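You operate a simulated robot arm through the tools that you are given. There is no shell and no other tool. Be economical: measure what you need, move in short steps, check, and stop when the job is done.

You run a simulated robot arm. Do the job below in one go: nothing can be reset, and whatever is moved stays where it is left.

JOB
Write the work slip's tariff into the clamped meter, using the probe.
Fine: park the probe on its post again; address and clock stay.

It is judged by the outcome, as a careful person would: the job done as asked, and still so three seconds after it is handed in. It fails if anything else is knocked over, pushed out of place, dropped, spilled or broken.

ROBOT AND FRAMES
A 6-joint arm with a two-finger parallel gripper, fixed in place. Base frame: the origin is at the foot of the arm, x ahead of it, y to its left, z up; the work surface is at about z = 0.002. Lengths are in m, angles in degrees, forces in N, time in s.
With the tool pointing down near the work surface it reaches from about 0.12 to 0.5 m from the base axis. Its first joint turns from -72.0 to 72.0 degrees. Payload 0.65 kg.
The TCP is the grasp point between the finger pads, 0.025 m short of the fingertips. In the tool frame z runs along the fingers and y along their closing line. The gripper opens to 0.076 m. The fingers are 0.018 m wide and 0.01 m thick; the gripper's body (0.036 by 0.078 m) begins 0.045 m behind the TCP.
Orientation is that of the tool frame in the base frame, as a unit quaternion [x, y, z, w]. With the fingers straight down and closing along the base's y, the tool's x points along the base's -x, its y along +y and its z along -z.

CONTROLS
- The arm moves only by the tool move_arm. Its argument "targets" is a list of rows, each an object (a shift or turn left out is 0, a gripper value left out holds the last) with "travel": the shift along the base's x, y, z in m, a list of three; "angular": the turn, a rotation vector about the base's x, y, z in degrees, a list of three; "hand": the opening in per cent of the stroke, from 0 (shut) to 100 (fully open). In form: [{"travel": [dx, dy, dz], "angular": [rx, ry, rz], "hand": hand}, ...]. A call has 1 to 20 rows; each row shifts and turns the commanded pose from where the row before left it. Rows are played at 5 a second. More than 0.05 m and 8.6 degrees between two rows, or a gripper value outside its range, and nothing of the call is played. Where a pose cannot be reached the arm comes as near as it can. A force on the tool above 40 N (or 10 N above the force at the start of the call, whichever is more), or a blocked arm, ends the call early, and 0.2 s more pass. Each finger travels about 0.108 m/s and halts on what it meets, pressing with about 23 N; the grip force reading is that of the motor and also rises with nothing between the fingers. The clock runs only during rows and for 0.2 s after the last one: add rows that do not move to give the fingers time. It gives the time, the measured TCP pose, the force on the tool (base axes), the opening and the grip force at its end, in the units of the frame above (readings bear some noise), with the torque about the TCP (base axes, N m) and any sound that the robot's microphone picked up.
- Cameras (640 x 400 px; columns grow to the right, rows downward): "scene" is fixed at [0.064, 0.2783, 0.4102]; the picture's right is [-0.68, -0.74, 0.00], its down [-0.39, 0.36, -0.85] and it looks along [0.62, -0.57, -0.53] (base axes); focal length 214 px, centre (320, 200). "wrist" rides on the gripper at [0.058, 0.011, -0.081] in the tool frame; the picture's right is [-0.18, 0.98, 0.00], its down [-0.75, -0.14, -0.64] and it looks along [-0.63, -0.12, 0.77] (tool axes); focal length 243 px, centre (320, 200). There is no depth. A picture from a camera that has moved, and an enlarged one, comes with that camera's place and axes in the base frame and with its lens.
- get_image(camera): a new picture of that camera. No time passes.
- inspect(camera, box): a new picture of the part [left, top, right, bottom] of that camera's present view, enlarged. No time passes.
- sign_off(): hands the job in; it is judged then, once.

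Work in short steps. Places have to be worked out from the pictures, the camera data and where the tool is seen: move nearer, look again, correct. Check each grasp and each placing, and mend what went wrong. You have 120 turns and 84 pictures in all, those below and enlarged ones among them. Open the gripper and draw the arm clear of the work before you hand the job in, unless the task says otherwise; then end with one line.

The tools are called after "Call:" by a JSON object that holds its "fn" and its "kwargs". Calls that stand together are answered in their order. move_arm: Moves the arm, as the interface text tells. Its arguments: {"type":"object","properties":{"targets":{"type":"array","items":{"type":"object","properties":{"travel":{"type":"array","items":{"type":"number"}},"angular":{"type":"array","items":{"type":"number"}},"hand":{"type":"number"}}}}},"required":["targets"]} The other tools are called the same way: get_image (camera) takes a picture; inspect (camera, box) takes an enlarged picture of a part of a camera's view; sign_off () hands the job in.

At the start:

```text
time_s: 0.0
position: [0.2394, 0.2208, 0.3287]
tcp_rot: [0.0, 1.0, 0.001, 0.001]
force: [0.6, 0.3, 0.2]
ft_torque: [-0.01, 0.03, 0.01]
grip_width: 0.0757
grasp_force: 0.0
```

scene: 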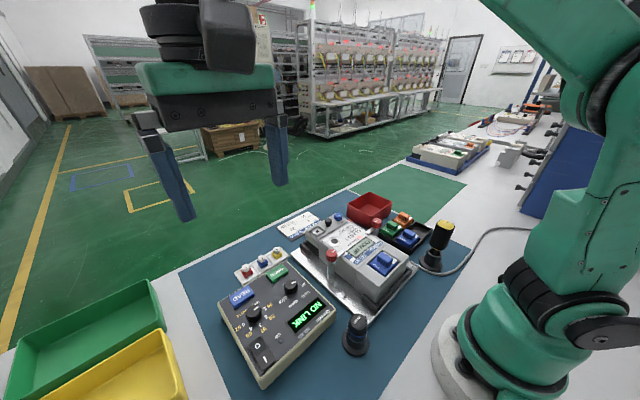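
wrist: 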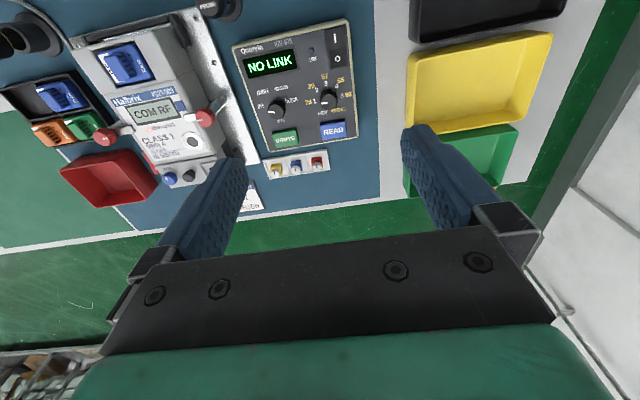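

I'll look closely at the panel, meter, and slip before moving.

Call:
{"fn": "inspect", "kwargs": {"camera": "wrist", "box": [220, 10, 370, 190]}}

Call:
{"fn": "inspect", "kwargs": {"camera": "wrist", "box": [0, 0, 260, 220]}}

Call:
{"fn": "inspect", "kwargs": {"camera": "scene", "box": [210, 180, 470, 380]}}

```text
2.22 times, centred on (295, 100) of wrist
camera zoom: at [0.1793, 0.2308, 0.409], right [0.18, 0.98, 0.0], down [0.75, -0.14, 0.64], along [0.63, -0.12, -0.77], focal length 539 px, centre (376, 422)
```

zoom: 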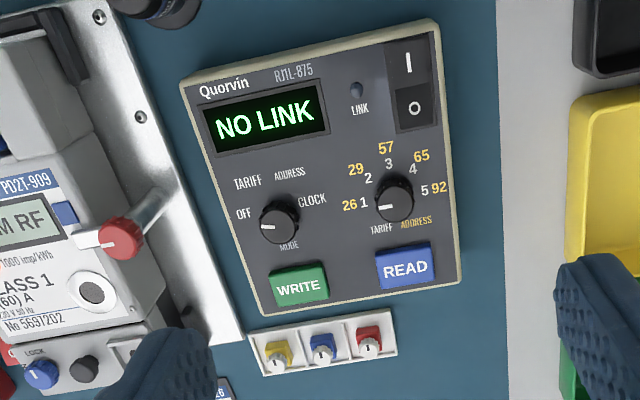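

```text
1.82 times, centred on (130, 110) of wrist
camera zoom: at [0.1793, 0.2308, 0.409], right [0.18, 0.98, 0.0], down [0.75, -0.14, 0.64], along [0.63, -0.12, -0.77], focal length 441 px, centre (666, 364)
```

zoom: 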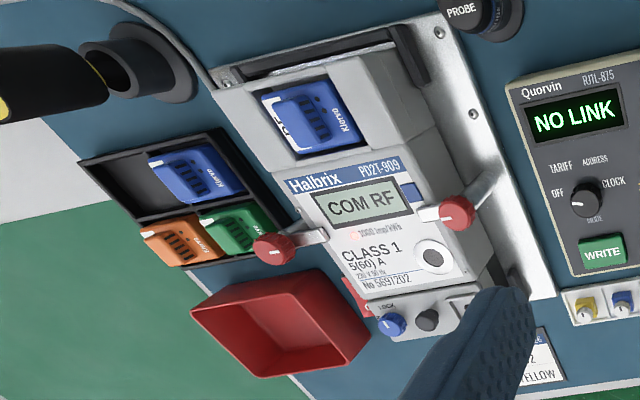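

```text
2.00 times, centred on (340, 280) of scene
camera zoom: at [0.064, 0.2783, 0.4102], right [-0.68, -0.74, 0.0], down [-0.39, 0.36, -0.85], along [0.62, -0.57, -0.53], focal length 429 px, centre (280, 40)
```

zoom: 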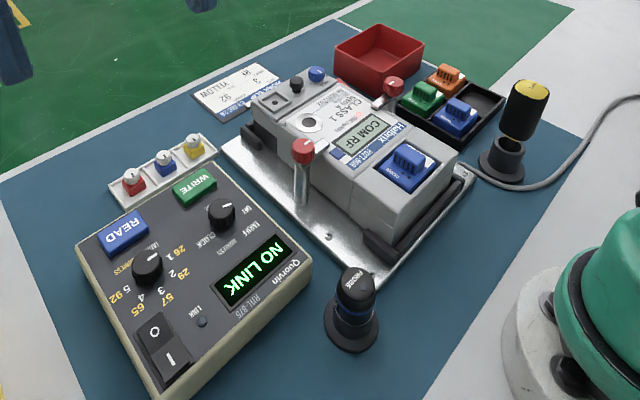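

The slip is too small to read here; I'll zoom in on it in both views.

Call:
{"fn": "inspect", "kwargs": {"camera": "scene", "box": [270, 205, 330, 243]}}

Call:
{"fn": "inspect", "kwargs": {"camera": "scene", "box": [300, 210, 380, 260]}}

```text
10.53 times, centred on (300, 224) of scene
camera zoom: at [0.064, 0.2783, 0.4102], right [-0.68, -0.74, 0.0], down [-0.39, 0.36, -0.85], along [0.62, -0.57, -0.53], focal length 2258 px, centre (530, -53)
```

zoom: 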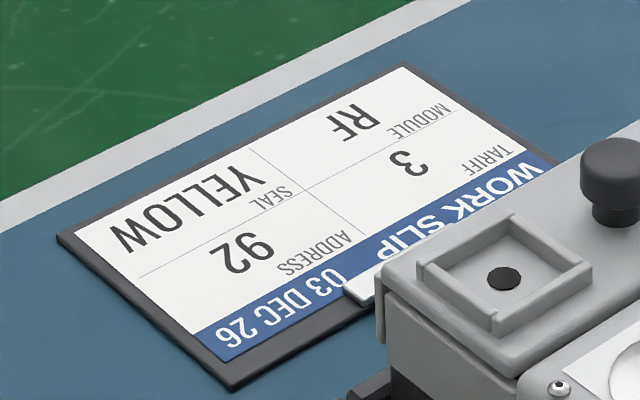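

```text
8.00 times, centred on (340, 235) of scene
camera zoom: at [0.064, 0.2783, 0.4102], right [-0.68, -0.74, 0.0], down [-0.39, 0.36, -0.85], along [0.62, -0.57, -0.53], focal length 1716 px, centre (160, -80)
```

zoom: 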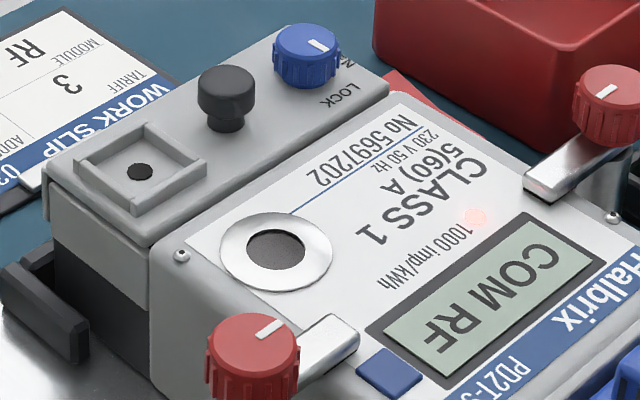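

Slip: tariff 3. Now closer looks at the two post-mounted items, the lock area and console dials.

Call:
{"fn": "inspect", "kwargs": {"camera": "scene", "box": [330, 300, 394, 360]}}

Call:
{"fn": "inspect", "kwargs": {"camera": "scene", "box": [380, 200, 500, 280]}}

Call:
{"fn": "inspect", "kwargs": {"camera": "scene", "box": [215, 260, 345, 390]}}

Call:
{"fn": "inspect", "kwargs": {"camera": "wrist", "box": [140, 150, 240, 212]}}

```text
6.67 times, centred on (362, 330) of scene
camera zoom: at [0.064, 0.2783, 0.4102], right [-0.68, -0.74, 0.0], down [-0.39, 0.36, -0.85], along [0.62, -0.57, -0.53], focal length 1430 px, centre (40, -667)
```

zoom: 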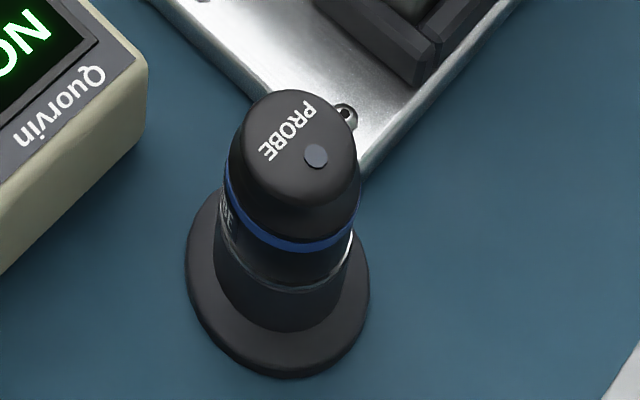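

```text
5.00 times, centred on (440, 240) of scene
camera zoom: at [0.064, 0.2783, 0.4102], right [-0.68, -0.74, 0.0], down [-0.39, 0.36, -0.85], along [0.62, -0.57, -0.53], focal length 1072 px, centre (-280, 0)
```

zoom: 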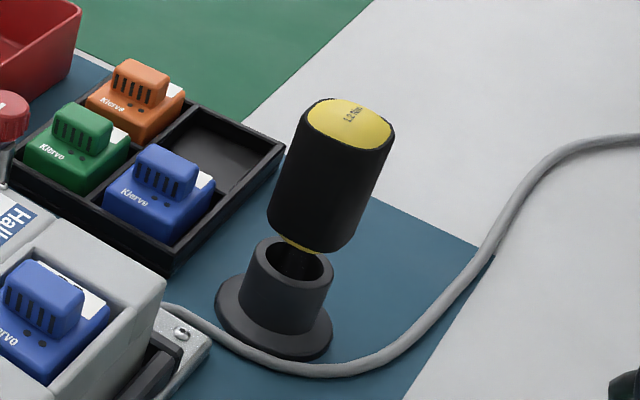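

```text
3.08 times, centred on (280, 325) of scene
camera zoom: at [0.064, 0.2783, 0.4102], right [-0.68, -0.74, 0.0], down [-0.39, 0.36, -0.85], along [0.62, -0.57, -0.53], focal length 660 px, centre (443, -185)
```

zoom: 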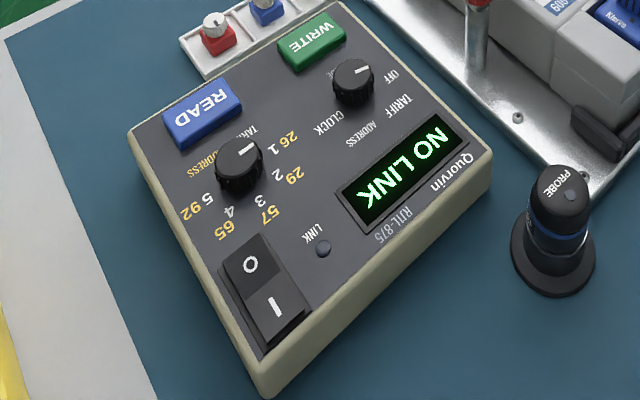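

```text
6.40 times, centred on (190, 181) of wrist
camera zoom: at [0.1793, 0.2308, 0.409], right [0.18, 0.98, 0.0], down [0.75, -0.14, 0.64], along [0.63, -0.12, -0.77], focal length 1553 px, centre (1152, 322)
```

zoom: 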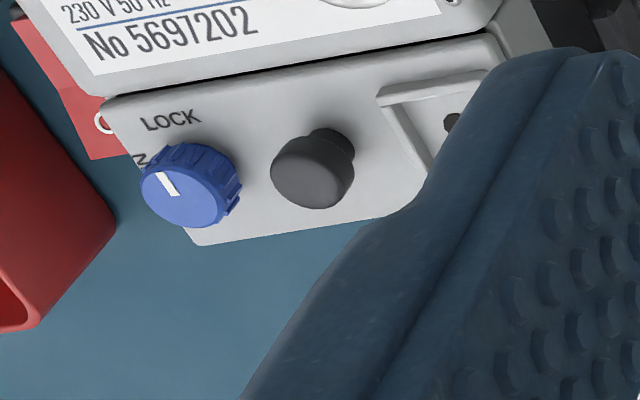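

The console is on and unlinked, mode at OFF and value at 1; the probe stands on the near post. I'll move the wrist camera over the meter to see its end panel better.

Call:
{"fn": "move_arm", "kwargs": {"targets": [{"travel": [-0.004, -0.044, -0.004]}, {"travel": [-0.004, -0.044, -0.004]}, {"travel": [-0.004, -0.044, -0.004]}, {"travel": [-0.004, -0.044, -0.004]}, {"travel": [-0.004, -0.044, -0.004]}, {}]}}

Call:
{"fn": "get_image", "kwargs": {"camera": "wrist"}}

Call:
{"fn": "inspect", "kwargs": {"camera": "wrist", "box": [240, 130, 400, 230]}}

```text
time_s: 1.4
position: [0.2199, 0.0034, 0.3108]
tcp_rot: [0.0, 1.0, 0.001, 0.001]
force: [0.2, 0.2, -0.3]
ft_torque: [-0.01, -0.01, 0.0]
grip_width: 0.076
grasp_force: 0.0
```

```text
72 pictures are left
camera wrist: at [0.1609, 0.0132, 0.3901], right [0.18, 0.98, 0.0], down [0.75, -0.14, 0.64], along [0.63, -0.12, -0.77], focal length 243 px, centre (320, 200)
```

wrist: 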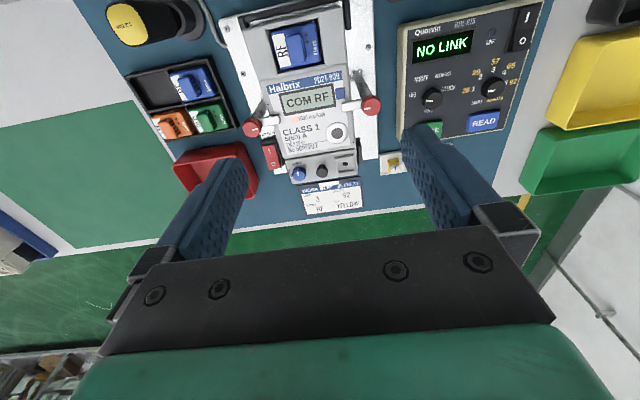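

```text
4.00 times, centred on (320, 180) of wrist
camera zoom: at [0.1609, 0.0132, 0.3901], right [0.18, 0.98, 0.0], down [0.75, -0.14, 0.64], along [0.63, -0.12, -0.77], focal length 970 px, centre (320, 280)
```

zoom: 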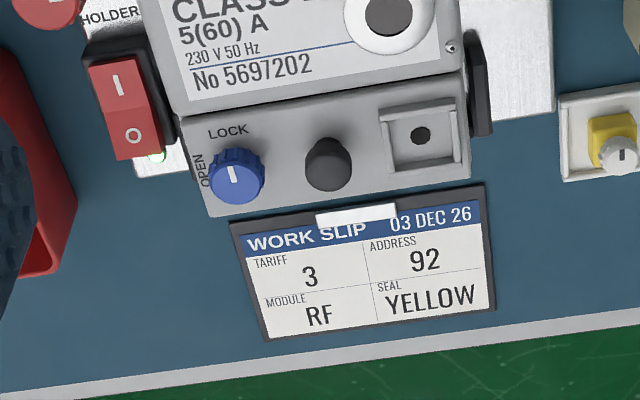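

The meter's blue knob is at LOCK, and the slip is confirmed: tariff 3, RF already fitted. Next I'll get a closer view of the console dials.

Call:
{"fn": "move_arm", "kwargs": {"targets": [{"travel": [-0.0063, 0.0336, -0.0233]}, {"travel": [-0.0063, 0.0336, -0.0233]}, {"travel": [-0.0063, 0.0336, -0.0233]}, {"travel": [-0.0063, 0.0336, -0.0233]}, {"travel": [-0.0063, 0.0336, -0.0233]}, {"travel": [-0.0063, 0.0336, -0.0233]}, {}]}}

Call:
{"fn": "inspect", "kwargs": {"camera": "wrist", "box": [180, 60, 500, 260]}}

```text
time_s: 3.0
position: [0.1818, 0.2029, 0.1705]
tcp_rot: [0.0, 1.0, 0.001, 0.001]
force: [0.0, -0.5, 0.1]
ft_torque: [0.0, -0.02, -0.01]
grip_width: 0.076
grasp_force: 0.1
```

```text
2.00 times, centred on (340, 160) of wrist
camera zoom: at [0.1222, 0.2126, 0.2508], right [0.18, 0.98, 0.0], down [0.75, -0.14, 0.64], along [0.63, -0.12, -0.77], focal length 485 px, centre (280, 280)
```

zoom: 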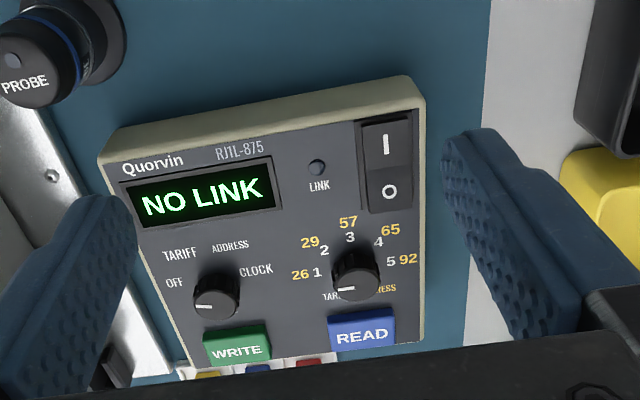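

I'll zoom tightly on both dials to measure the pointer angles.

Call:
{"fn": "inspect", "kwargs": {"camera": "wrist", "box": [250, 170, 330, 220]}}

Call:
{"fn": "inspect", "kwargs": {"camera": "wrist", "box": [320, 160, 400, 210]}}

```text
8.00 times, centred on (290, 195) of wrist
camera zoom: at [0.1222, 0.2126, 0.2508], right [0.18, 0.98, 0.0], down [0.75, -0.14, 0.64], along [0.63, -0.12, -0.77], focal length 1941 px, centre (560, 240)
```

zoom: 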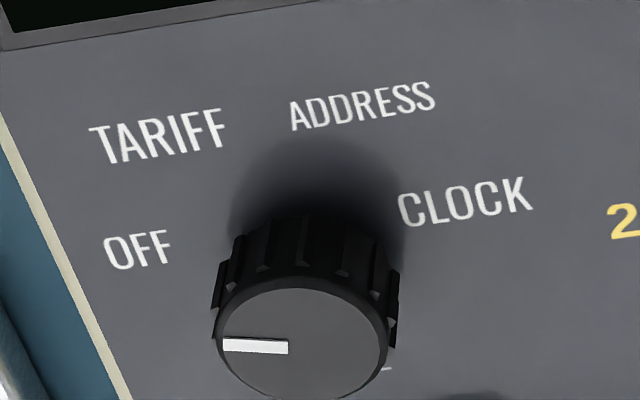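

```text
8.00 times, centred on (360, 185) of wrist
camera zoom: at [0.1222, 0.2126, 0.2508], right [0.18, 0.98, 0.0], down [0.75, -0.14, 0.64], along [0.63, -0.12, -0.77], focal length 1941 px, centre (0, 320)
```

zoom: 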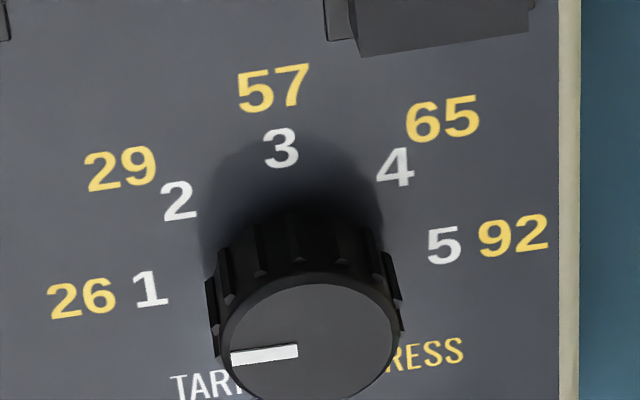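

Measured: the mode pointer is at about -75° (OFF) with 50° spacing, the value pointer is at -90° (1) with 45° spacing. I'll hover above the mode knob, near (0.300, 0.142), and check alignment.

Call:
{"fn": "move_arm", "kwargs": {"targets": [{"travel": [0.0296, -0.0154, -0.0126], "hand": 55}, {"travel": [0.0296, -0.0154, -0.0126]}, {"travel": [0.0296, -0.0154, -0.0126]}, {"travel": [0.0296, -0.0154, -0.0126]}, {}, {}]}}

Call:
{"fn": "get_image", "kwargs": {"camera": "wrist"}}

Call:
{"fn": "get_image", "kwargs": {"camera": "scene"}}

```text
time_s: 4.4
position: [0.2995, 0.1396, 0.1189]
tcp_rot: [-0.001, 1.0, 0.0, 0.001]
force: [0.3, -0.4, -0.1]
ft_torque: [0.03, 0.0, 0.04]
grip_width: 0.0415
grasp_force: 0.0
```

```text
67 pictures are left
camera wrist: at [0.2403, 0.1494, 0.1991], right [0.18, 0.98, 0.0], down [0.75, -0.14, 0.64], along [0.63, -0.12, -0.77], focal length 243 px, centre (320, 200)
```

wrist: 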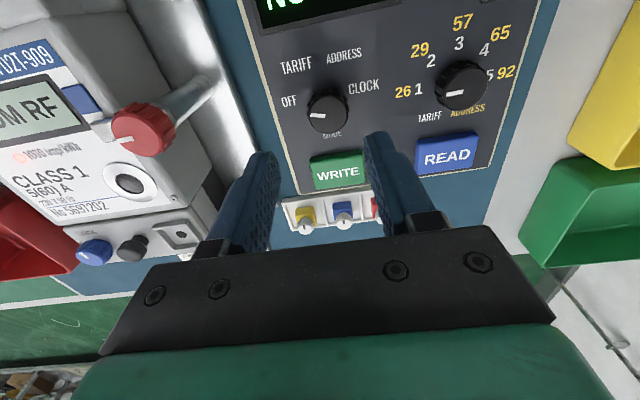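

```text
66 pictures are left
```

scene: 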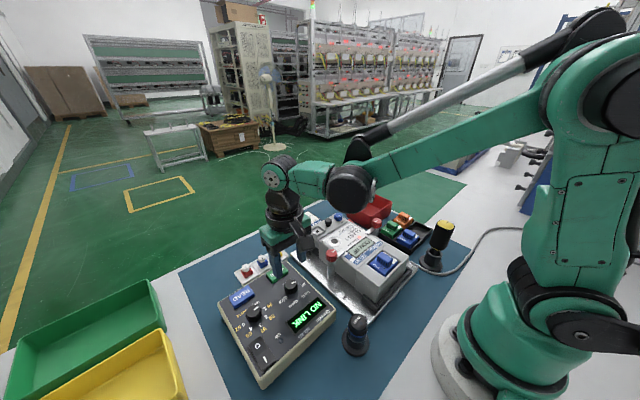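

The knob seems higher and a bit nearer than first estimated; zooming to refine.

Call:
{"fn": "inspect", "kwargs": {"camera": "wrist", "box": [270, 40, 400, 140]}}

Call:
{"fn": "inspect", "kwargs": {"camera": "scene", "box": [215, 260, 345, 390]}}

```text
4.00 times, centred on (335, 90) of wrist
camera zoom: at [0.2403, 0.1494, 0.1991], right [0.18, 0.98, 0.0], down [0.75, -0.14, 0.64], along [0.63, -0.12, -0.77], focal length 970 px, centre (260, 640)
```

zoom: 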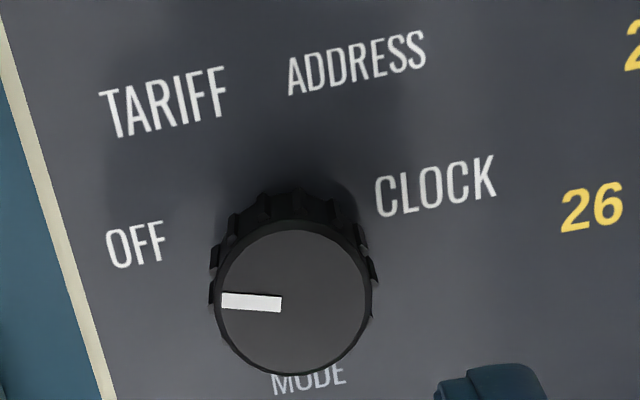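

```text
3.08 times, centred on (280, 325) of scene
camera zoom: at [0.064, 0.2783, 0.4102], right [-0.68, -0.74, 0.0], down [-0.39, 0.36, -0.85], along [0.62, -0.57, -0.53], focal length 660 px, centre (443, -185)
```

zoom: 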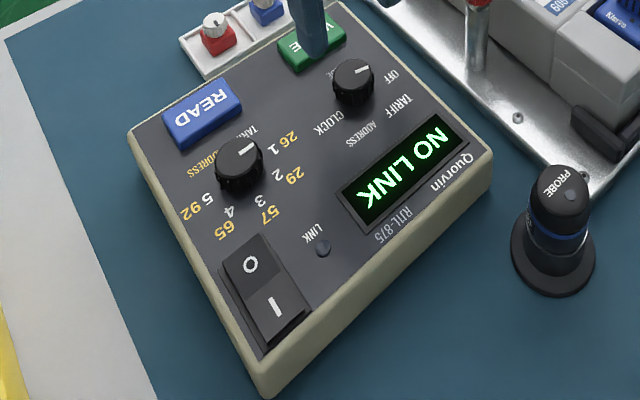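

Triangulated: mode knob top at about (0.295, 0.144, 0.054), panel at z≈0.038. I'll pre-turn the gripper by +25°, descend over the knob, and stop before closing.

Call:
{"fn": "move_arm", "kwargs": {"targets": [{"travel": [-0.0015, 0.0015, -0.01], "angular": [0, 0, 8.4]}, {"travel": [-0.0015, 0.0015, -0.01], "angular": [0, 0, 8.4]}, {"travel": [-0.0015, 0.0014, -0.01], "angular": [0, 0, 8.2]}, {"travel": [0, 0, -0.008]}, {}]}}

Call:
{"fn": "get_image", "kwargs": {"camera": "wrist"}}

```text
time_s: 5.6
position: [0.2955, 0.1429, 0.0819]
tcp_rot: [-0.217, 0.976, 0.001, 0.001]
force: [-0.1, 0.0, 0.3]
ft_torque: [0.02, 0.0, 0.02]
grip_width: 0.0419
grasp_force: 0.1
```

```text
63 pictures are left
camera wrist: at [0.2368, 0.1286, 0.1612], right [-0.25, 0.97, 0.0], down [0.74, 0.19, 0.64], along [0.62, 0.16, -0.77], focal length 243 px, centre (320, 200)
```

wrist: 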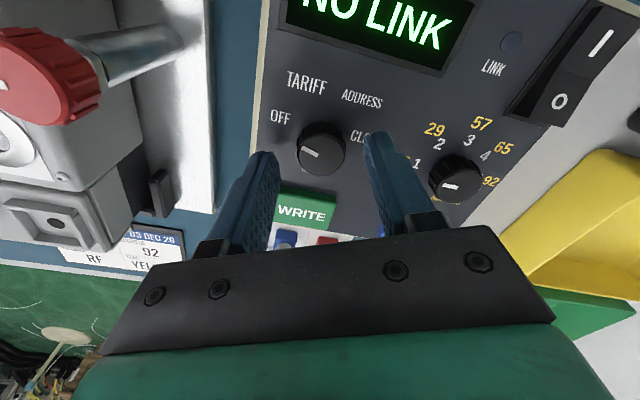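

Knob is centred exactly between the fingers as predicted. Descend and close.

Call:
{"fn": "move_arm", "kwargs": {"targets": [{"travel": [0, 0.0005, -0.008]}, {"travel": [0, 0, -0.008]}, {"hand": 55}, {"hand": 20}, {"hand": 20}, {}]}}

```text
time_s: 7.0
position: [0.2967, 0.1454, 0.0651]
tcp_rot: [-0.217, 0.976, 0.0, 0.001]
force: [-3.5, 3.0, 30.0]
ft_torque: [-0.41, -0.05, -0.03]
grip_width: 0.0242
grasp_force: 5.4
```

A 30 N upward force: a fingertip likely touches the panel. Open, lift 4 mm, regrip.

Call:
{"fn": "move_arm", "kwargs": {"targets": [{"hand": 50}, {"travel": [0, 0, 0.004]}, {}, {"hand": 20}, {"hand": 20}, {}]}}

```text
time_s: 8.4
position: [0.2966, 0.1447, 0.069]
tcp_rot: [-0.218, 0.976, 0.002, 0.0]
force: [-4.4, 12.7, -7.2]
ft_torque: [0.01, -0.17, 0.02]
grip_width: 0.0236
grasp_force: 39.7
```

Gripped; the side force shows the knob centre about 1 mm toward +y. Re-centre and turn −50°.

Call:
{"fn": "move_arm", "kwargs": {"targets": [{"travel": [-0.0005, 0.001, 0]}, {"angular": [0, 0, -7.15]}, {"angular": [0, 0, -7.15]}, {"angular": [0, 0, -7.15]}, {"angular": [0, 0, -7.15]}, {"angular": [0, 0, -7.15]}, {"angular": [0, 0, -7.15]}, {"angular": [0, 0, -7.15]}, {}, {}]}}

Call:
{"fn": "inspect", "kwargs": {"camera": "scene", "box": [255, 260, 335, 340]}}

```text
time_s: 10.6
position: [0.2935, 0.1459, 0.0675]
tcp_rot: [0.217, 0.976, 0.0, 0.0]
force: [-6.8, -15.8, -19.8]
ft_torque: [-0.35, -0.04, -0.02]
grip_width: 0.0233
grasp_force: 39.7
```

```text
5.00 times, centred on (295, 300) of scene
camera zoom: at [0.064, 0.2784, 0.4102], right [-0.68, -0.74, 0.0], down [-0.39, 0.36, -0.85], along [0.62, -0.57, -0.53], focal length 1072 px, centre (445, -300)
```

zoom: 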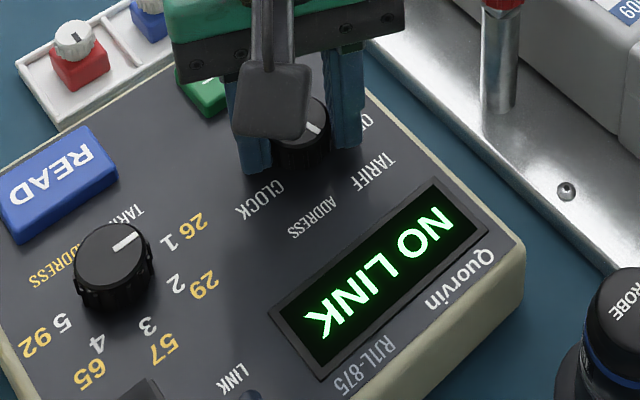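

Turned; release, rise and check the pointer.

Call:
{"fn": "move_arm", "kwargs": {"targets": [{"hand": 55}, {"hand": 55}, {"travel": [0, 0, 0.025]}, {"travel": [0, 0, 0.025], "angular": [0, 0, 8.3]}, {"angular": [0, 0, 8.3]}, {"angular": [0, 0, 8.4]}, {}]}}

Call:
{"fn": "inspect", "kwargs": {"camera": "wrist", "box": [240, 20, 400, 140]}}

```text
time_s: 12.2
position: [0.2951, 0.1476, 0.1194]
tcp_rot: [-0.001, 1.0, 0.001, 0.001]
force: [0.2, 0.9, 0.3]
ft_torque: [0.0, 0.03, 0.01]
grip_width: 0.042
grasp_force: 0.0
```

```text
3.33 times, centred on (320, 80) of wrist
camera zoom: at [0.2359, 0.1565, 0.1987], right [0.18, 0.98, 0.0], down [0.75, -0.14, 0.64], along [0.63, -0.12, -0.77], focal length 809 px, centre (320, 600)
```

zoom: 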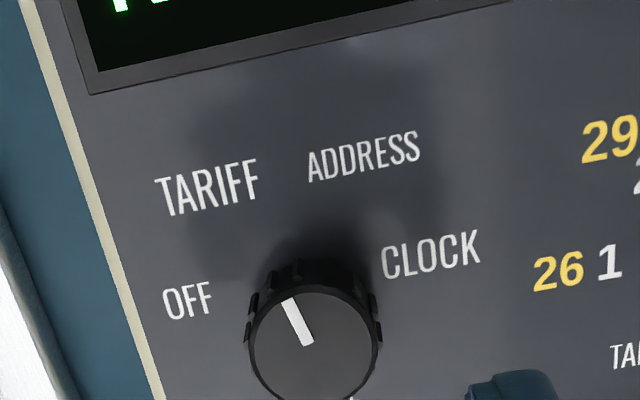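

Mode is at TARIFF. Now over to the value knob at about (0.294, 0.223), pre-turning +45°.

Call:
{"fn": "move_arm", "kwargs": {"targets": [{"travel": [0, 0.025, 0], "angular": [0, 0, 7.5]}, {"travel": [0, 0.025, 0], "angular": [0, 0, 7.5]}, {"travel": [-0.001, 0.0255, 0], "angular": [0, 0, 7.5]}, {"travel": [0, 0, -0.012], "angular": [0, 0, 7.5]}, {"travel": [0, 0, -0.012], "angular": [0, 0, 7.5]}, {"travel": [0, 0, -0.012], "angular": [0, 0, 7.5]}, {}]}}

Call:
{"fn": "get_image", "kwargs": {"camera": "wrist"}}

```text
time_s: 13.8
position: [0.2932, 0.2222, 0.0819]
tcp_rot: [-0.383, 0.924, 0.001, 0.0]
force: [-0.5, -1.0, 0.1]
ft_torque: [0.0, -0.02, -0.02]
grip_width: 0.0416
grasp_force: 0.1
```

```text
60 pictures are left
camera wrist: at [0.2437, 0.1882, 0.1621], right [-0.57, 0.82, 0.0], down [0.63, 0.43, 0.64], along [0.53, 0.37, -0.77], focal length 243 px, centre (320, 200)
```

wrist: 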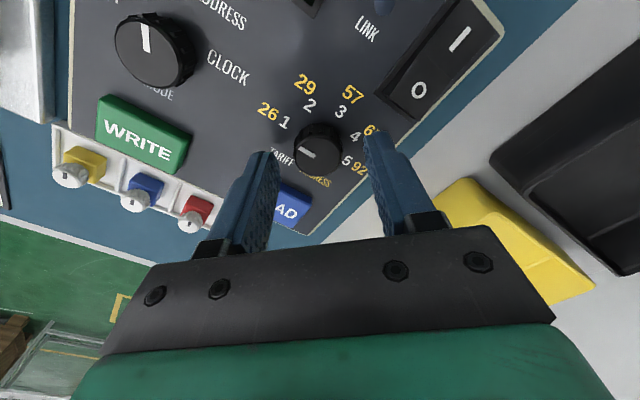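

Well centred. Descend, grip and hold to check.

Call:
{"fn": "move_arm", "kwargs": {"targets": [{"travel": [0, 0, -0.0065]}, {"travel": [0, 0, -0.0065]}, {}, {"hand": 20}, {"hand": 20}, {}]}}

```text
time_s: 15.2
position: [0.2949, 0.2204, 0.0695]
tcp_rot: [-0.381, 0.925, 0.0, 0.002]
force: [17.5, -19.4, -13.5]
ft_torque: [-0.02, -0.19, -0.05]
grip_width: 0.0235
grasp_force: 39.8
```

Re-centre ~1.5 mm along (+x, −y), then turn −90° in small rows.

Call:
{"fn": "move_arm", "kwargs": {"targets": [{"travel": [0.0012, -0.0012, 0]}, {"angular": [0, 0, -7.5]}, {"angular": [0, 0, -7.5]}, {"angular": [0, 0, -7.5]}, {"angular": [0, 0, -7.5]}, {"angular": [0, 0, -7.5]}, {"angular": [0, 0, -7.5]}, {"angular": [0, 0, -7.5]}, {"angular": [0, 0, -7.5]}, {"angular": [0, 0, -7.5]}, {"angular": [0, 0, -7.5]}, {"angular": [0, 0, -7.5]}, {"angular": [0, 0, -7.5]}, {}, {}]}}

```text
time_s: 17.0
position: [0.2936, 0.2234, 0.0698]
tcp_rot: [0.056, 0.998, 0.005, 0.001]
force: [0.3, 2.9, 5.1]
ft_torque: [-0.28, 0.18, 0.04]
grip_width: 0.0233
grasp_force: 39.4
stopped in row 9: the force on the tool passed its limit at 41 N (the readings are from after the stop); the commanded pose is now the measured one
```

Stopped on lateral force at about −51°; force has now relaxed. Continue the remaining −39° in smaller steps.

Call:
{"fn": "move_arm", "kwargs": {"targets": [{"angular": [0, 0, -4.3]}, {"angular": [0, 0, -4.3]}, {"angular": [0, 0, -4.3]}, {"angular": [0, 0, -4.3]}, {"angular": [0, 0, -4.3]}, {"angular": [0, 0, -4.3]}, {"angular": [0, 0, -4.3]}, {"angular": [0, 0, -4.3]}, {"angular": [0, 0, -4.3]}, {}, {}]}}

```text
time_s: 18.9
position: [0.2943, 0.2248, 0.0693]
tcp_rot: [0.353, 0.935, 0.007, 0.002]
force: [2.1, 3.2, -1.9]
ft_torque: [-0.22, 0.37, 0.02]
grip_width: 0.0231
grasp_force: 39.3
stopped in row 9: the force on the tool passed its limit at 41 N (the readings are from after the stop); the commanded pose is now the measured one
```

At about −41°; release and check where the pointer sits.

Call:
{"fn": "move_arm", "kwargs": {"targets": [{"hand": 55}, {"hand": 55}, {"travel": [0, 0, 0.025]}, {"travel": [0, 0, 0.025], "angular": [0, 0, 8.3]}, {"angular": [0, 0, 8.3]}, {"angular": [0, 0, 8.3]}, {"angular": [0, 0, 8.3]}, {"angular": [0, 0, 8.1]}, {}]}}

Call:
{"fn": "inspect", "kwargs": {"camera": "wrist", "box": [220, 20, 400, 140]}}

```text
time_s: 20.9
position: [0.2943, 0.2243, 0.1195]
tcp_rot: [0.0, 1.0, 0.008, 0.0]
force: [0.4, -0.6, -0.9]
ft_torque: [0.02, -0.02, 0.01]
grip_width: 0.0415
grasp_force: 0.0
```

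```text
3.33 times, centred on (310, 80) of wrist
camera zoom: at [0.2353, 0.2336, 0.1997], right [0.18, 0.98, 0.01], down [0.75, -0.15, 0.64], along [0.63, -0.11, -0.77], focal length 809 px, centre (353, 600)
```

zoom: 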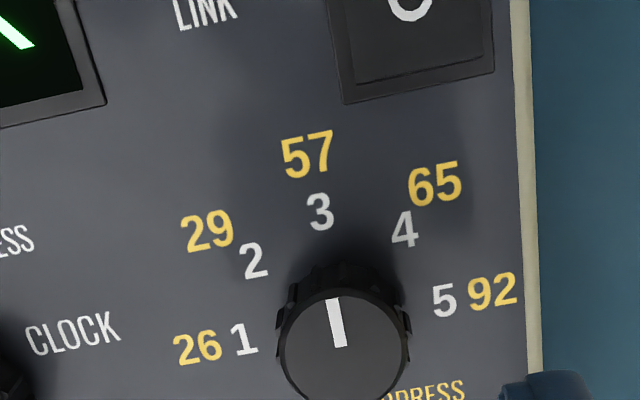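

Value at 3. Now go above the probe at about (0.155, 0.121), levelling the slight tilt, and look.

Call:
{"fn": "move_arm", "kwargs": {"targets": [{"travel": [-0.02, -0.015, 0.03], "angular": [-0.9, 0, 0], "hand": 80}, {"travel": [-0.03, -0.022, 0.02]}, {"travel": [-0.03, -0.022, 0.02]}, {"travel": [-0.03, -0.022, 0.01]}, {"travel": [-0.029, -0.022, 0]}, {}]}}

Call:
{"fn": "get_image", "kwargs": {"camera": "wrist"}}

Call:
{"fn": "get_image", "kwargs": {"camera": "scene"}}

```text
time_s: 22.3
position: [0.1558, 0.1227, 0.2]
tcp_rot: [0.001, 1.0, -0.001, 0.0]
force: [-0.7, -0.6, -0.7]
ft_torque: [0.0, -0.03, 0.02]
grip_width: 0.061
grasp_force: 0.0
```

```text
58 pictures are left
camera wrist: at [0.0962, 0.1324, 0.2796], right [0.19, 0.98, 0.0], down [0.75, -0.14, 0.64], along [0.63, -0.12, -0.77], focal length 243 px, centre (320, 200)
```

wrist: 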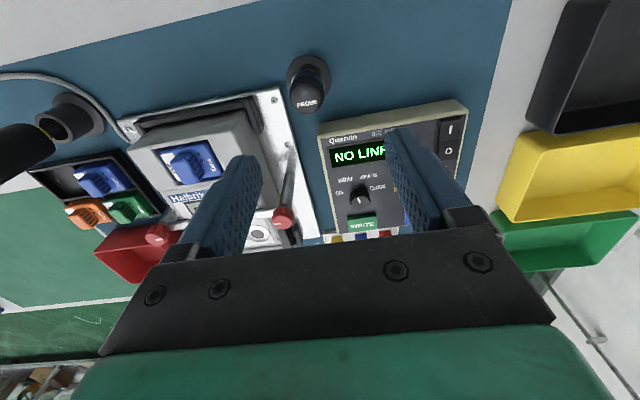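

```text
57 pictures are left
```

scene: 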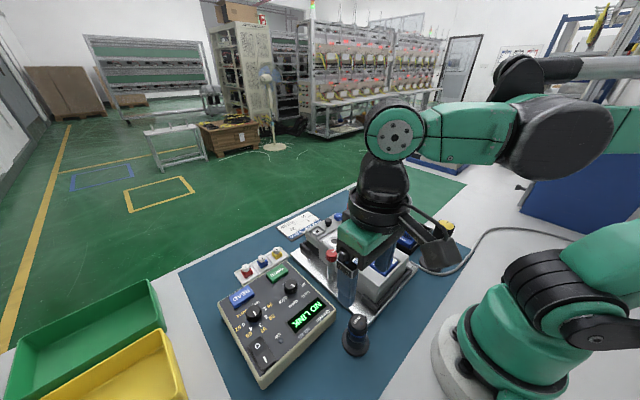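

Probe top triangulates to about (0.163, 0.108, 0.055). Move above it, lower, and look from closer.

Call:
{"fn": "move_arm", "kwargs": {"targets": [{"travel": [0.004, -0.007, -0.035]}, {"travel": [0.003, -0.007, -0.035]}, {}]}}

Call:
{"fn": "get_image", "kwargs": {"camera": "wrist"}}

Call:
{"fn": "inspect", "kwargs": {"camera": "wrist", "box": [270, 60, 370, 140]}}

Call:
{"fn": "inspect", "kwargs": {"camera": "scene", "box": [310, 270, 410, 370]}}

```text
time_s: 23.1
position: [0.163, 0.1077, 0.1301]
tcp_rot: [0.001, 1.0, -0.001, 0.0]
force: [0.2, 0.4, -0.1]
ft_torque: [0.0, 0.01, -0.02]
grip_width: 0.0606
grasp_force: 0.1
```

```text
56 pictures are left
camera wrist: at [0.1042, 0.1182, 0.2101], right [0.19, 0.98, 0.0], down [0.75, -0.14, 0.64], along [0.63, -0.12, -0.77], focal length 243 px, centre (320, 200)
```

wrist: 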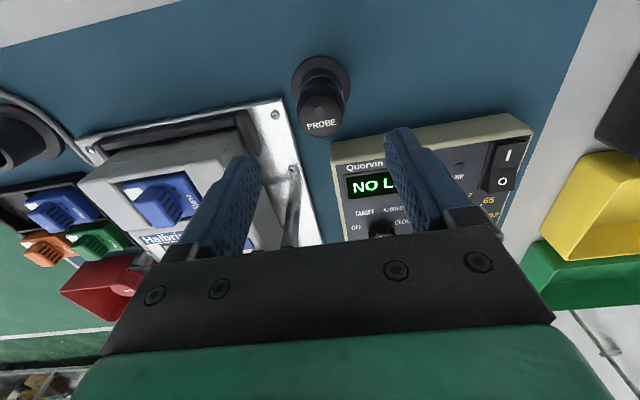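

```text
5.00 times, centred on (320, 100) of wrist
camera zoom: at [0.1042, 0.1182, 0.2101], right [0.19, 0.98, 0.0], down [0.75, -0.14, 0.64], along [0.63, -0.12, -0.77], focal length 1213 px, centre (320, 700)
```

zoom: 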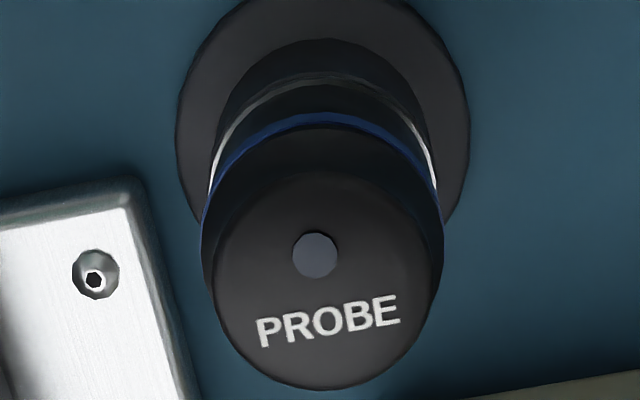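

```text
4.00 times, centred on (360, 320) of scene
camera zoom: at [0.064, 0.2783, 0.4102], right [-0.68, -0.74, 0.0], down [-0.39, 0.36, -0.85], along [0.62, -0.57, -0.53], focal length 858 px, centre (160, -280)
```

zoom: 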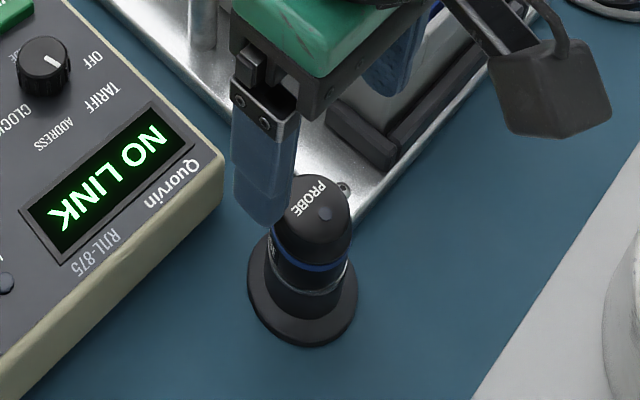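

Lower to straddle the probe's cap height and check alignment.

Call:
{"fn": "move_arm", "kwargs": {"targets": [{"travel": [-0.002, 0.0005, -0.02]}, {"travel": [0, 0, -0.02]}, {}]}}

Call:
{"fn": "get_image", "kwargs": {"camera": "wrist"}}

Call:
{"fn": "inspect", "kwargs": {"camera": "scene", "box": [310, 270, 410, 370]}}

```text
time_s: 23.9
position: [0.1612, 0.1081, 0.0896]
tcp_rot: [0.0, 1.0, -0.001, 0.0]
force: [-0.1, 0.0, 0.6]
ft_torque: [-0.03, 0.02, 0.04]
grip_width: 0.061
grasp_force: 0.0
```

```text
53 pictures are left
camera wrist: at [0.1021, 0.119, 0.1695], right [0.19, 0.98, 0.0], down [0.75, -0.14, 0.64], along [0.63, -0.12, -0.77], focal length 243 px, centre (320, 200)
```

wrist: 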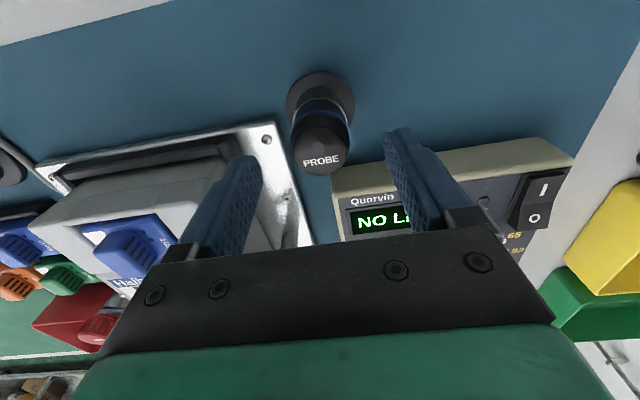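

```text
4.00 times, centred on (360, 320) of scene
camera zoom: at [0.064, 0.2783, 0.4102], right [-0.68, -0.74, 0.0], down [-0.39, 0.36, -0.85], along [0.62, -0.57, -0.53], focal length 858 px, centre (160, -280)
```

zoom: 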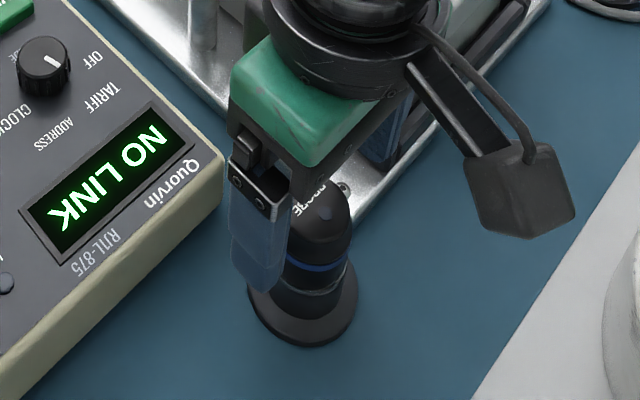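

The cap sits on the tool axis. Descend to TCP z≈0.058 (tips near z≈0.033, above the post) and close on the cap.

Call:
{"fn": "move_arm", "kwargs": {"targets": [{"travel": [0, 0, -0.016]}, {"travel": [0, 0, -0.0155]}, {}, {"hand": 35}, {"hand": 20}, {"hand": 20}, {}]}}

Call:
{"fn": "inspect", "kwargs": {"camera": "scene", "box": [310, 270, 410, 370]}}

Call:
{"fn": "inspect", "kwargs": {"camera": "wrist", "box": [200, 90, 440, 240]}}

```text
time_s: 25.5
position: [0.1603, 0.1072, 0.0586]
tcp_rot: [0.001, 1.0, -0.001, 0.0]
force: [0.1, -0.3, 0.1]
ft_torque: [-0.01, -0.02, 0.01]
grip_width: 0.0305
grasp_force: 22.1
```

```text
4.00 times, centred on (360, 320) of scene
camera zoom: at [0.064, 0.2783, 0.4102], right [-0.68, -0.74, 0.0], down [-0.39, 0.36, -0.85], along [0.62, -0.57, -0.53], focal length 858 px, centre (160, -280)
```

zoom: 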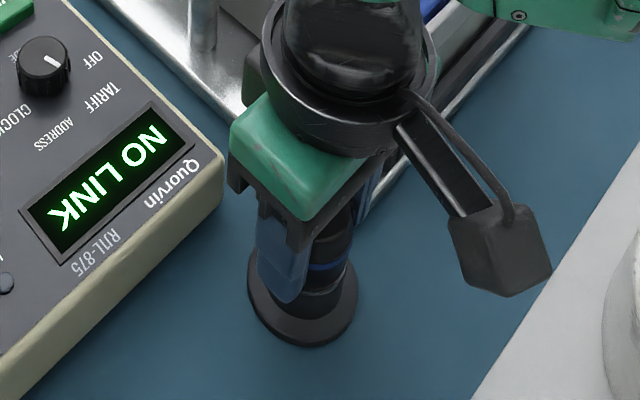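

```text
2.67 times, centred on (320, 165) of wrist
camera zoom: at [0.1013, 0.1182, 0.1393], right [0.19, 0.98, 0.0], down [0.75, -0.14, 0.64], along [0.63, -0.12, -0.77], focal length 647 px, centre (320, 293)
```

zoom: 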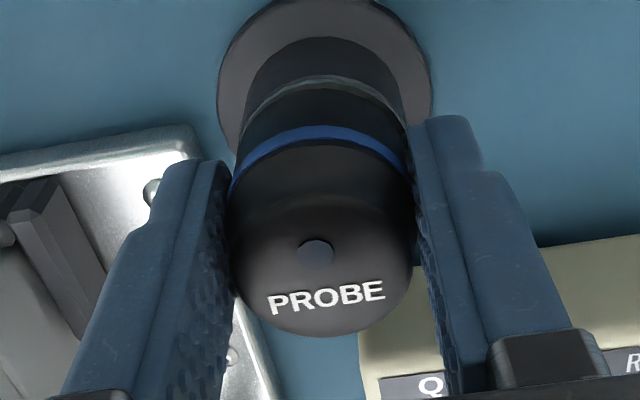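

Firm, centred grip (0.0305 m). Lift slowly straight up.

Call:
{"fn": "move_arm", "kwargs": {"targets": [{"travel": [0, 0, 0.008]}, {"travel": [0, 0, 0.015]}, {"travel": [0, 0, 0.03]}, {"travel": [0, 0, 0.04]}, {"travel": [0, 0, 0.04]}, {}]}}

Call:
{"fn": "get_image", "kwargs": {"camera": "scene"}}

Call:
{"fn": "get_image", "kwargs": {"camera": "wrist"}}

```text
time_s: 26.9
position: [0.1588, 0.1086, 0.1919]
tcp_rot: [0.001, 1.0, -0.001, 0.0]
force: [-0.7, -1.5, -1.0]
ft_torque: [0.02, -0.01, 0.01]
grip_width: 0.0304
grasp_force: 22.5
```

```text
49 pictures are left
```

scene: 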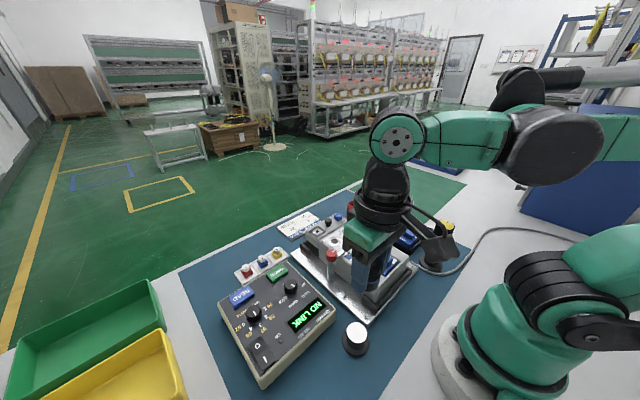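

```text
48 pictures are left
camera wrist: at [0.0999, 0.1187, 0.2722], right [0.19, 0.98, 0.0], down [0.75, -0.14, 0.64], along [0.63, -0.12, -0.77], focal length 243 px, centre (320, 200)
```

wrist: 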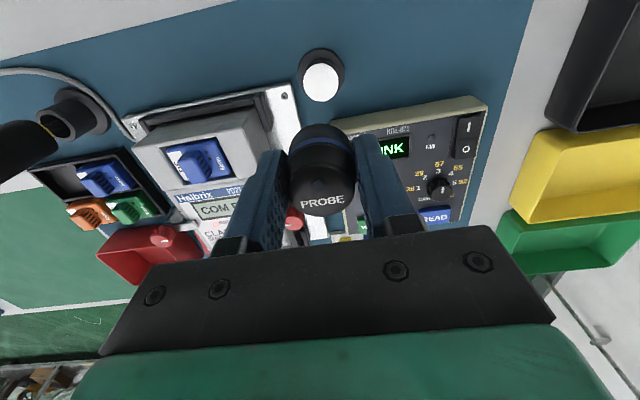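

Probe lifted cleanly; the post top is clear beneath. The meter's port triangulates to about (0.308, 0.0085, 0.0675). Move above it at height and look.

Call:
{"fn": "move_arm", "kwargs": {"targets": [{"travel": [0.03, -0.02, 0]}, {"travel": [0.03, -0.02, 0]}, {"travel": [0.03, -0.02, 0]}, {"travel": [0.03, -0.02, 0]}, {"travel": [0.029, -0.02, 0]}, {}]}}

Call:
{"fn": "get_image", "kwargs": {"camera": "wrist"}}

Call:
{"fn": "get_image", "kwargs": {"camera": "scene"}}

```text
time_s: 28.3
position: [0.309, 0.0062, 0.1921]
tcp_rot: [0.001, 1.0, -0.001, 0.0]
force: [-0.3, 0.0, -0.5]
ft_torque: [0.02, 0.0, -0.01]
grip_width: 0.0307
grasp_force: 22.2
```

```text
47 pictures are left
camera wrist: at [0.2491, 0.0167, 0.2731], right [0.19, 0.98, 0.0], down [0.75, -0.14, 0.64], along [0.63, -0.12, -0.77], focal length 243 px, centre (320, 200)
```

wrist: 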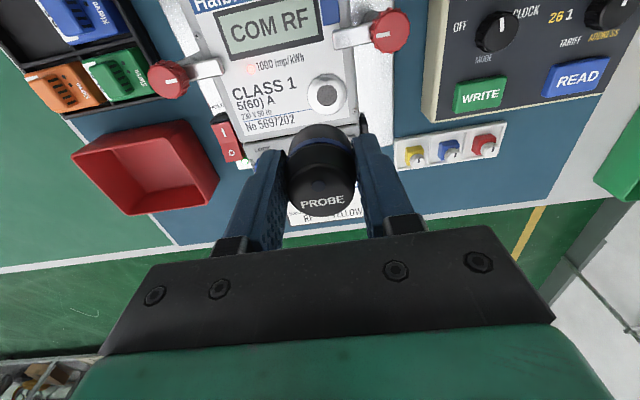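

```text
46 pictures are left
```

scene: 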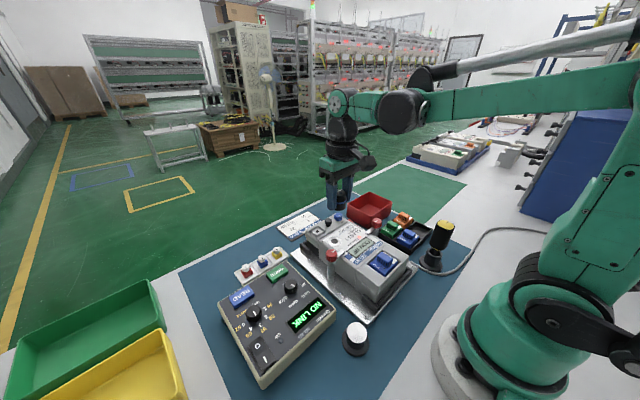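

Port appears at (0.309, 0.0105). Shift +4 mm in y and lower to 4 cm above it.

Call:
{"fn": "move_arm", "kwargs": {"targets": [{"travel": [0, 0.0042, -0.025]}, {"travel": [0, 0, -0.025]}, {"travel": [0, 0, -0.008]}, {}]}}

Call:
{"fn": "inspect", "kwargs": {"camera": "wrist", "box": [200, 60, 440, 230]}}

Call:
{"fn": "inspect", "kwargs": {"camera": "scene", "box": [290, 180, 390, 270]}}

```text
time_s: 29.3
position: [0.3079, 0.0103, 0.1326]
tcp_rot: [0.001, 1.0, 0.0, 0.0]
force: [0.2, 0.8, 0.0]
ft_torque: [0.0, 0.0, 0.0]
grip_width: 0.0306
grasp_force: 22.3
```

```text
2.35 times, centred on (320, 145) of wrist
camera zoom: at [0.2487, 0.0212, 0.213], right [0.19, 0.98, 0.0], down [0.75, -0.14, 0.64], along [0.63, -0.12, -0.77], focal length 571 px, centre (320, 329)
```

zoom: 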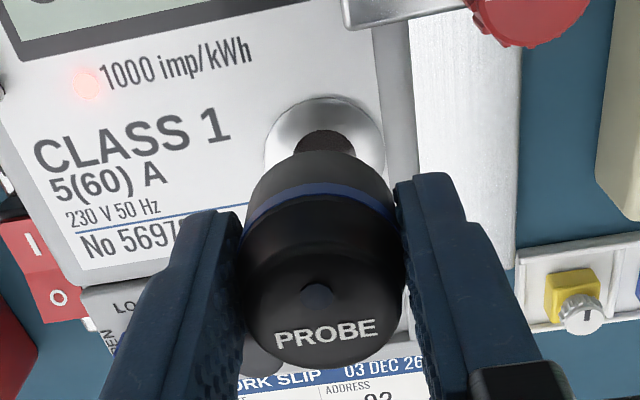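

```text
4.44 times, centred on (340, 225) of scene
camera zoom: at [0.064, 0.2783, 0.4102], right [-0.68, -0.74, 0.0], down [-0.39, 0.36, -0.85], along [0.62, -0.57, -0.53], focal length 953 px, centre (231, 89)
```

zoom: 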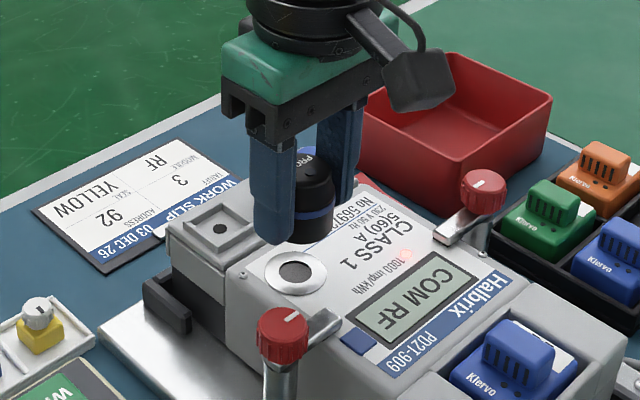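

Aligned within ~1 mm. Lower to just above the port and check again.

Call:
{"fn": "move_arm", "kwargs": {"targets": [{"travel": [0, 0.0006, -0.012]}, {"travel": [0, 0, -0.01]}, {}]}}

Call:
{"fn": "inspect", "kwargs": {"camera": "wrist", "box": [240, 80, 400, 190]}}

Call:
{"fn": "inspect", "kwargs": {"camera": "scene", "box": [300, 200, 370, 260]}}

```text
time_s: 30.1
position: [0.3075, 0.0102, 0.1117]
tcp_rot: [0.002, 1.0, -0.001, 0.0]
force: [0.5, 0.5, -0.5]
ft_torque: [0.03, 0.01, -0.01]
grip_width: 0.0305
grasp_force: 22.3
```

```text
3.64 times, centred on (320, 135) of wrist
camera zoom: at [0.2487, 0.022, 0.1914], right [0.19, 0.98, 0.0], down [0.75, -0.14, 0.64], along [0.63, -0.12, -0.77], focal length 882 px, centre (320, 436)
```

zoom: 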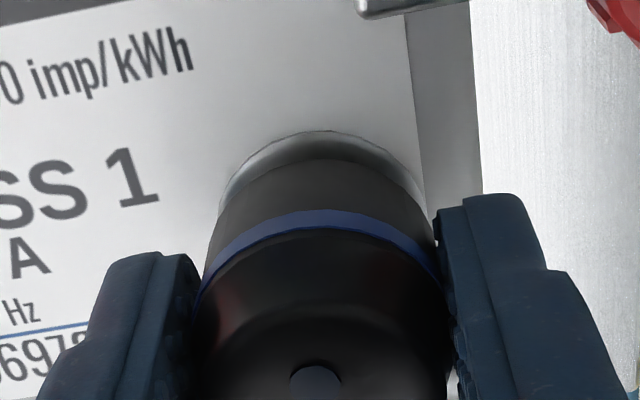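

```text
6.67 times, centred on (335, 230) of scene
camera zoom: at [0.064, 0.2783, 0.4102], right [-0.68, -0.74, 0.0], down [-0.39, 0.36, -0.85], along [0.62, -0.57, -0.53], focal length 1430 px, centre (220, 0)
```

zoom: 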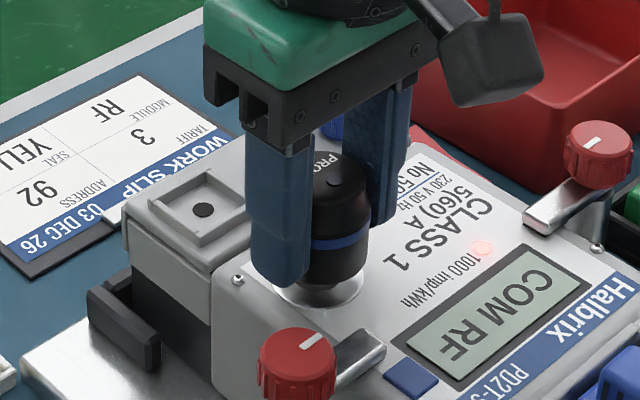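

Probe is centred over the ring, about a centimetre up. Lower in 2 mm steps until contact.

Call:
{"fn": "move_arm", "kwargs": {"targets": [{"travel": [0, 0.0004, -0.002]}, {"travel": [0, 0, -0.002]}, {"travel": [0, 0, -0.002]}, {"travel": [0, 0, -0.002]}, {}]}}

Call:
{"fn": "inspect", "kwargs": {"camera": "scene", "box": [300, 200, 370, 260]}}

```text
time_s: 31.3
position: [0.3085, 0.012, 0.1044]
tcp_rot: [0.001, 1.0, 0.0, 0.0]
force: [0.0, 0.2, -1.9]
ft_torque: [-0.01, 0.05, 0.03]
grip_width: 0.0305
grasp_force: 22.3
```

```text
6.67 times, centred on (335, 230) of scene
camera zoom: at [0.064, 0.2783, 0.4102], right [-0.68, -0.74, 0.0], down [-0.39, 0.36, -0.85], along [0.62, -0.57, -0.53], focal length 1430 px, centre (220, 0)
```

zoom: 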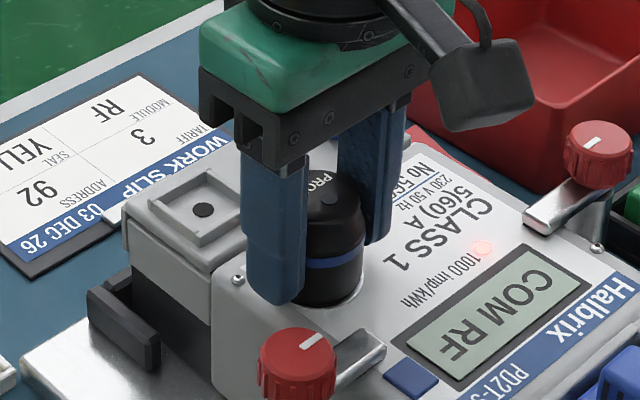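

Nearly down, with a slight downward pull (magnet). Continue gently.

Call:
{"fn": "move_arm", "kwargs": {"targets": [{"travel": [0, 0, -0.0015]}, {"travel": [0, 0, -0.0015]}, {}, {}]}}

Call:
{"fn": "get_image", "kwargs": {"camera": "scene"}}

```text
time_s: 32.3
position: [0.3099, 0.0111, 0.1006]
tcp_rot: [0.001, 1.0, 0.0, 0.001]
force: [-1.4, -0.1, 4.7]
ft_torque: [0.02, 0.0, -0.01]
grip_width: 0.0305
grasp_force: 22.5
```

```text
40 pictures are left
```

scene: 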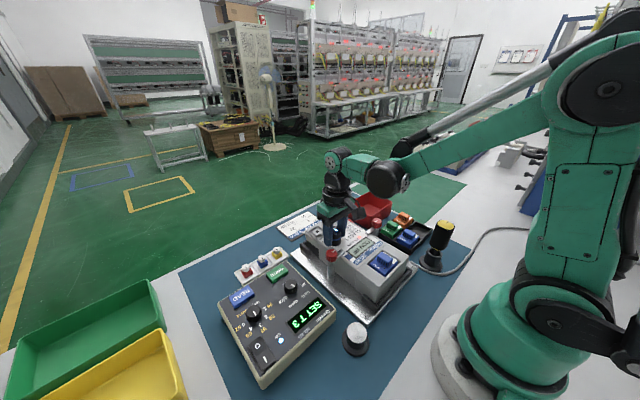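

Contact made; the console now shows a link ("SET T 3"). Release the probe and rise straight up.

Call:
{"fn": "move_arm", "kwargs": {"targets": [{"hand": 60}, {"hand": 60}, {"travel": [0, 0, 0.02]}, {"travel": [0, 0, 0.03]}, {"travel": [0, 0, 0.03]}, {}]}}

Call:
{"fn": "inspect", "kwargs": {"camera": "scene", "box": [215, 200, 415, 380]}}

```text
time_s: 33.7
position: [0.3087, 0.0122, 0.1801]
tcp_rot: [0.001, 1.0, 0.0, 0.0]
force: [-0.7, -0.5, -0.6]
ft_torque: [-0.02, -0.01, 0.0]
grip_width: 0.0458
grasp_force: 0.0
```

```text
2.22 times, centred on (315, 290) of scene
camera zoom: at [0.064, 0.2783, 0.4102], right [-0.68, -0.74, 0.0], down [-0.39, 0.36, -0.85], along [0.62, -0.57, -0.53], focal length 477 px, centre (331, 0)
```

zoom: 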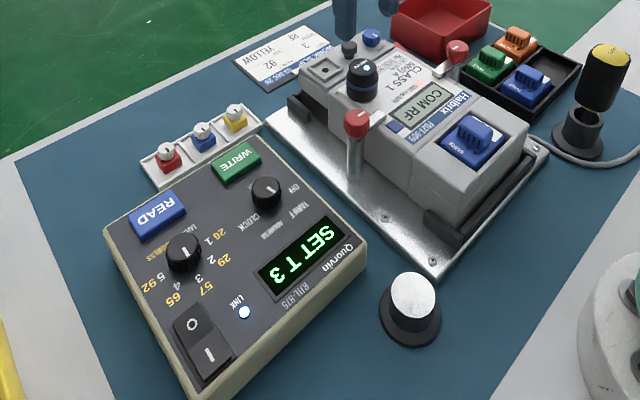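

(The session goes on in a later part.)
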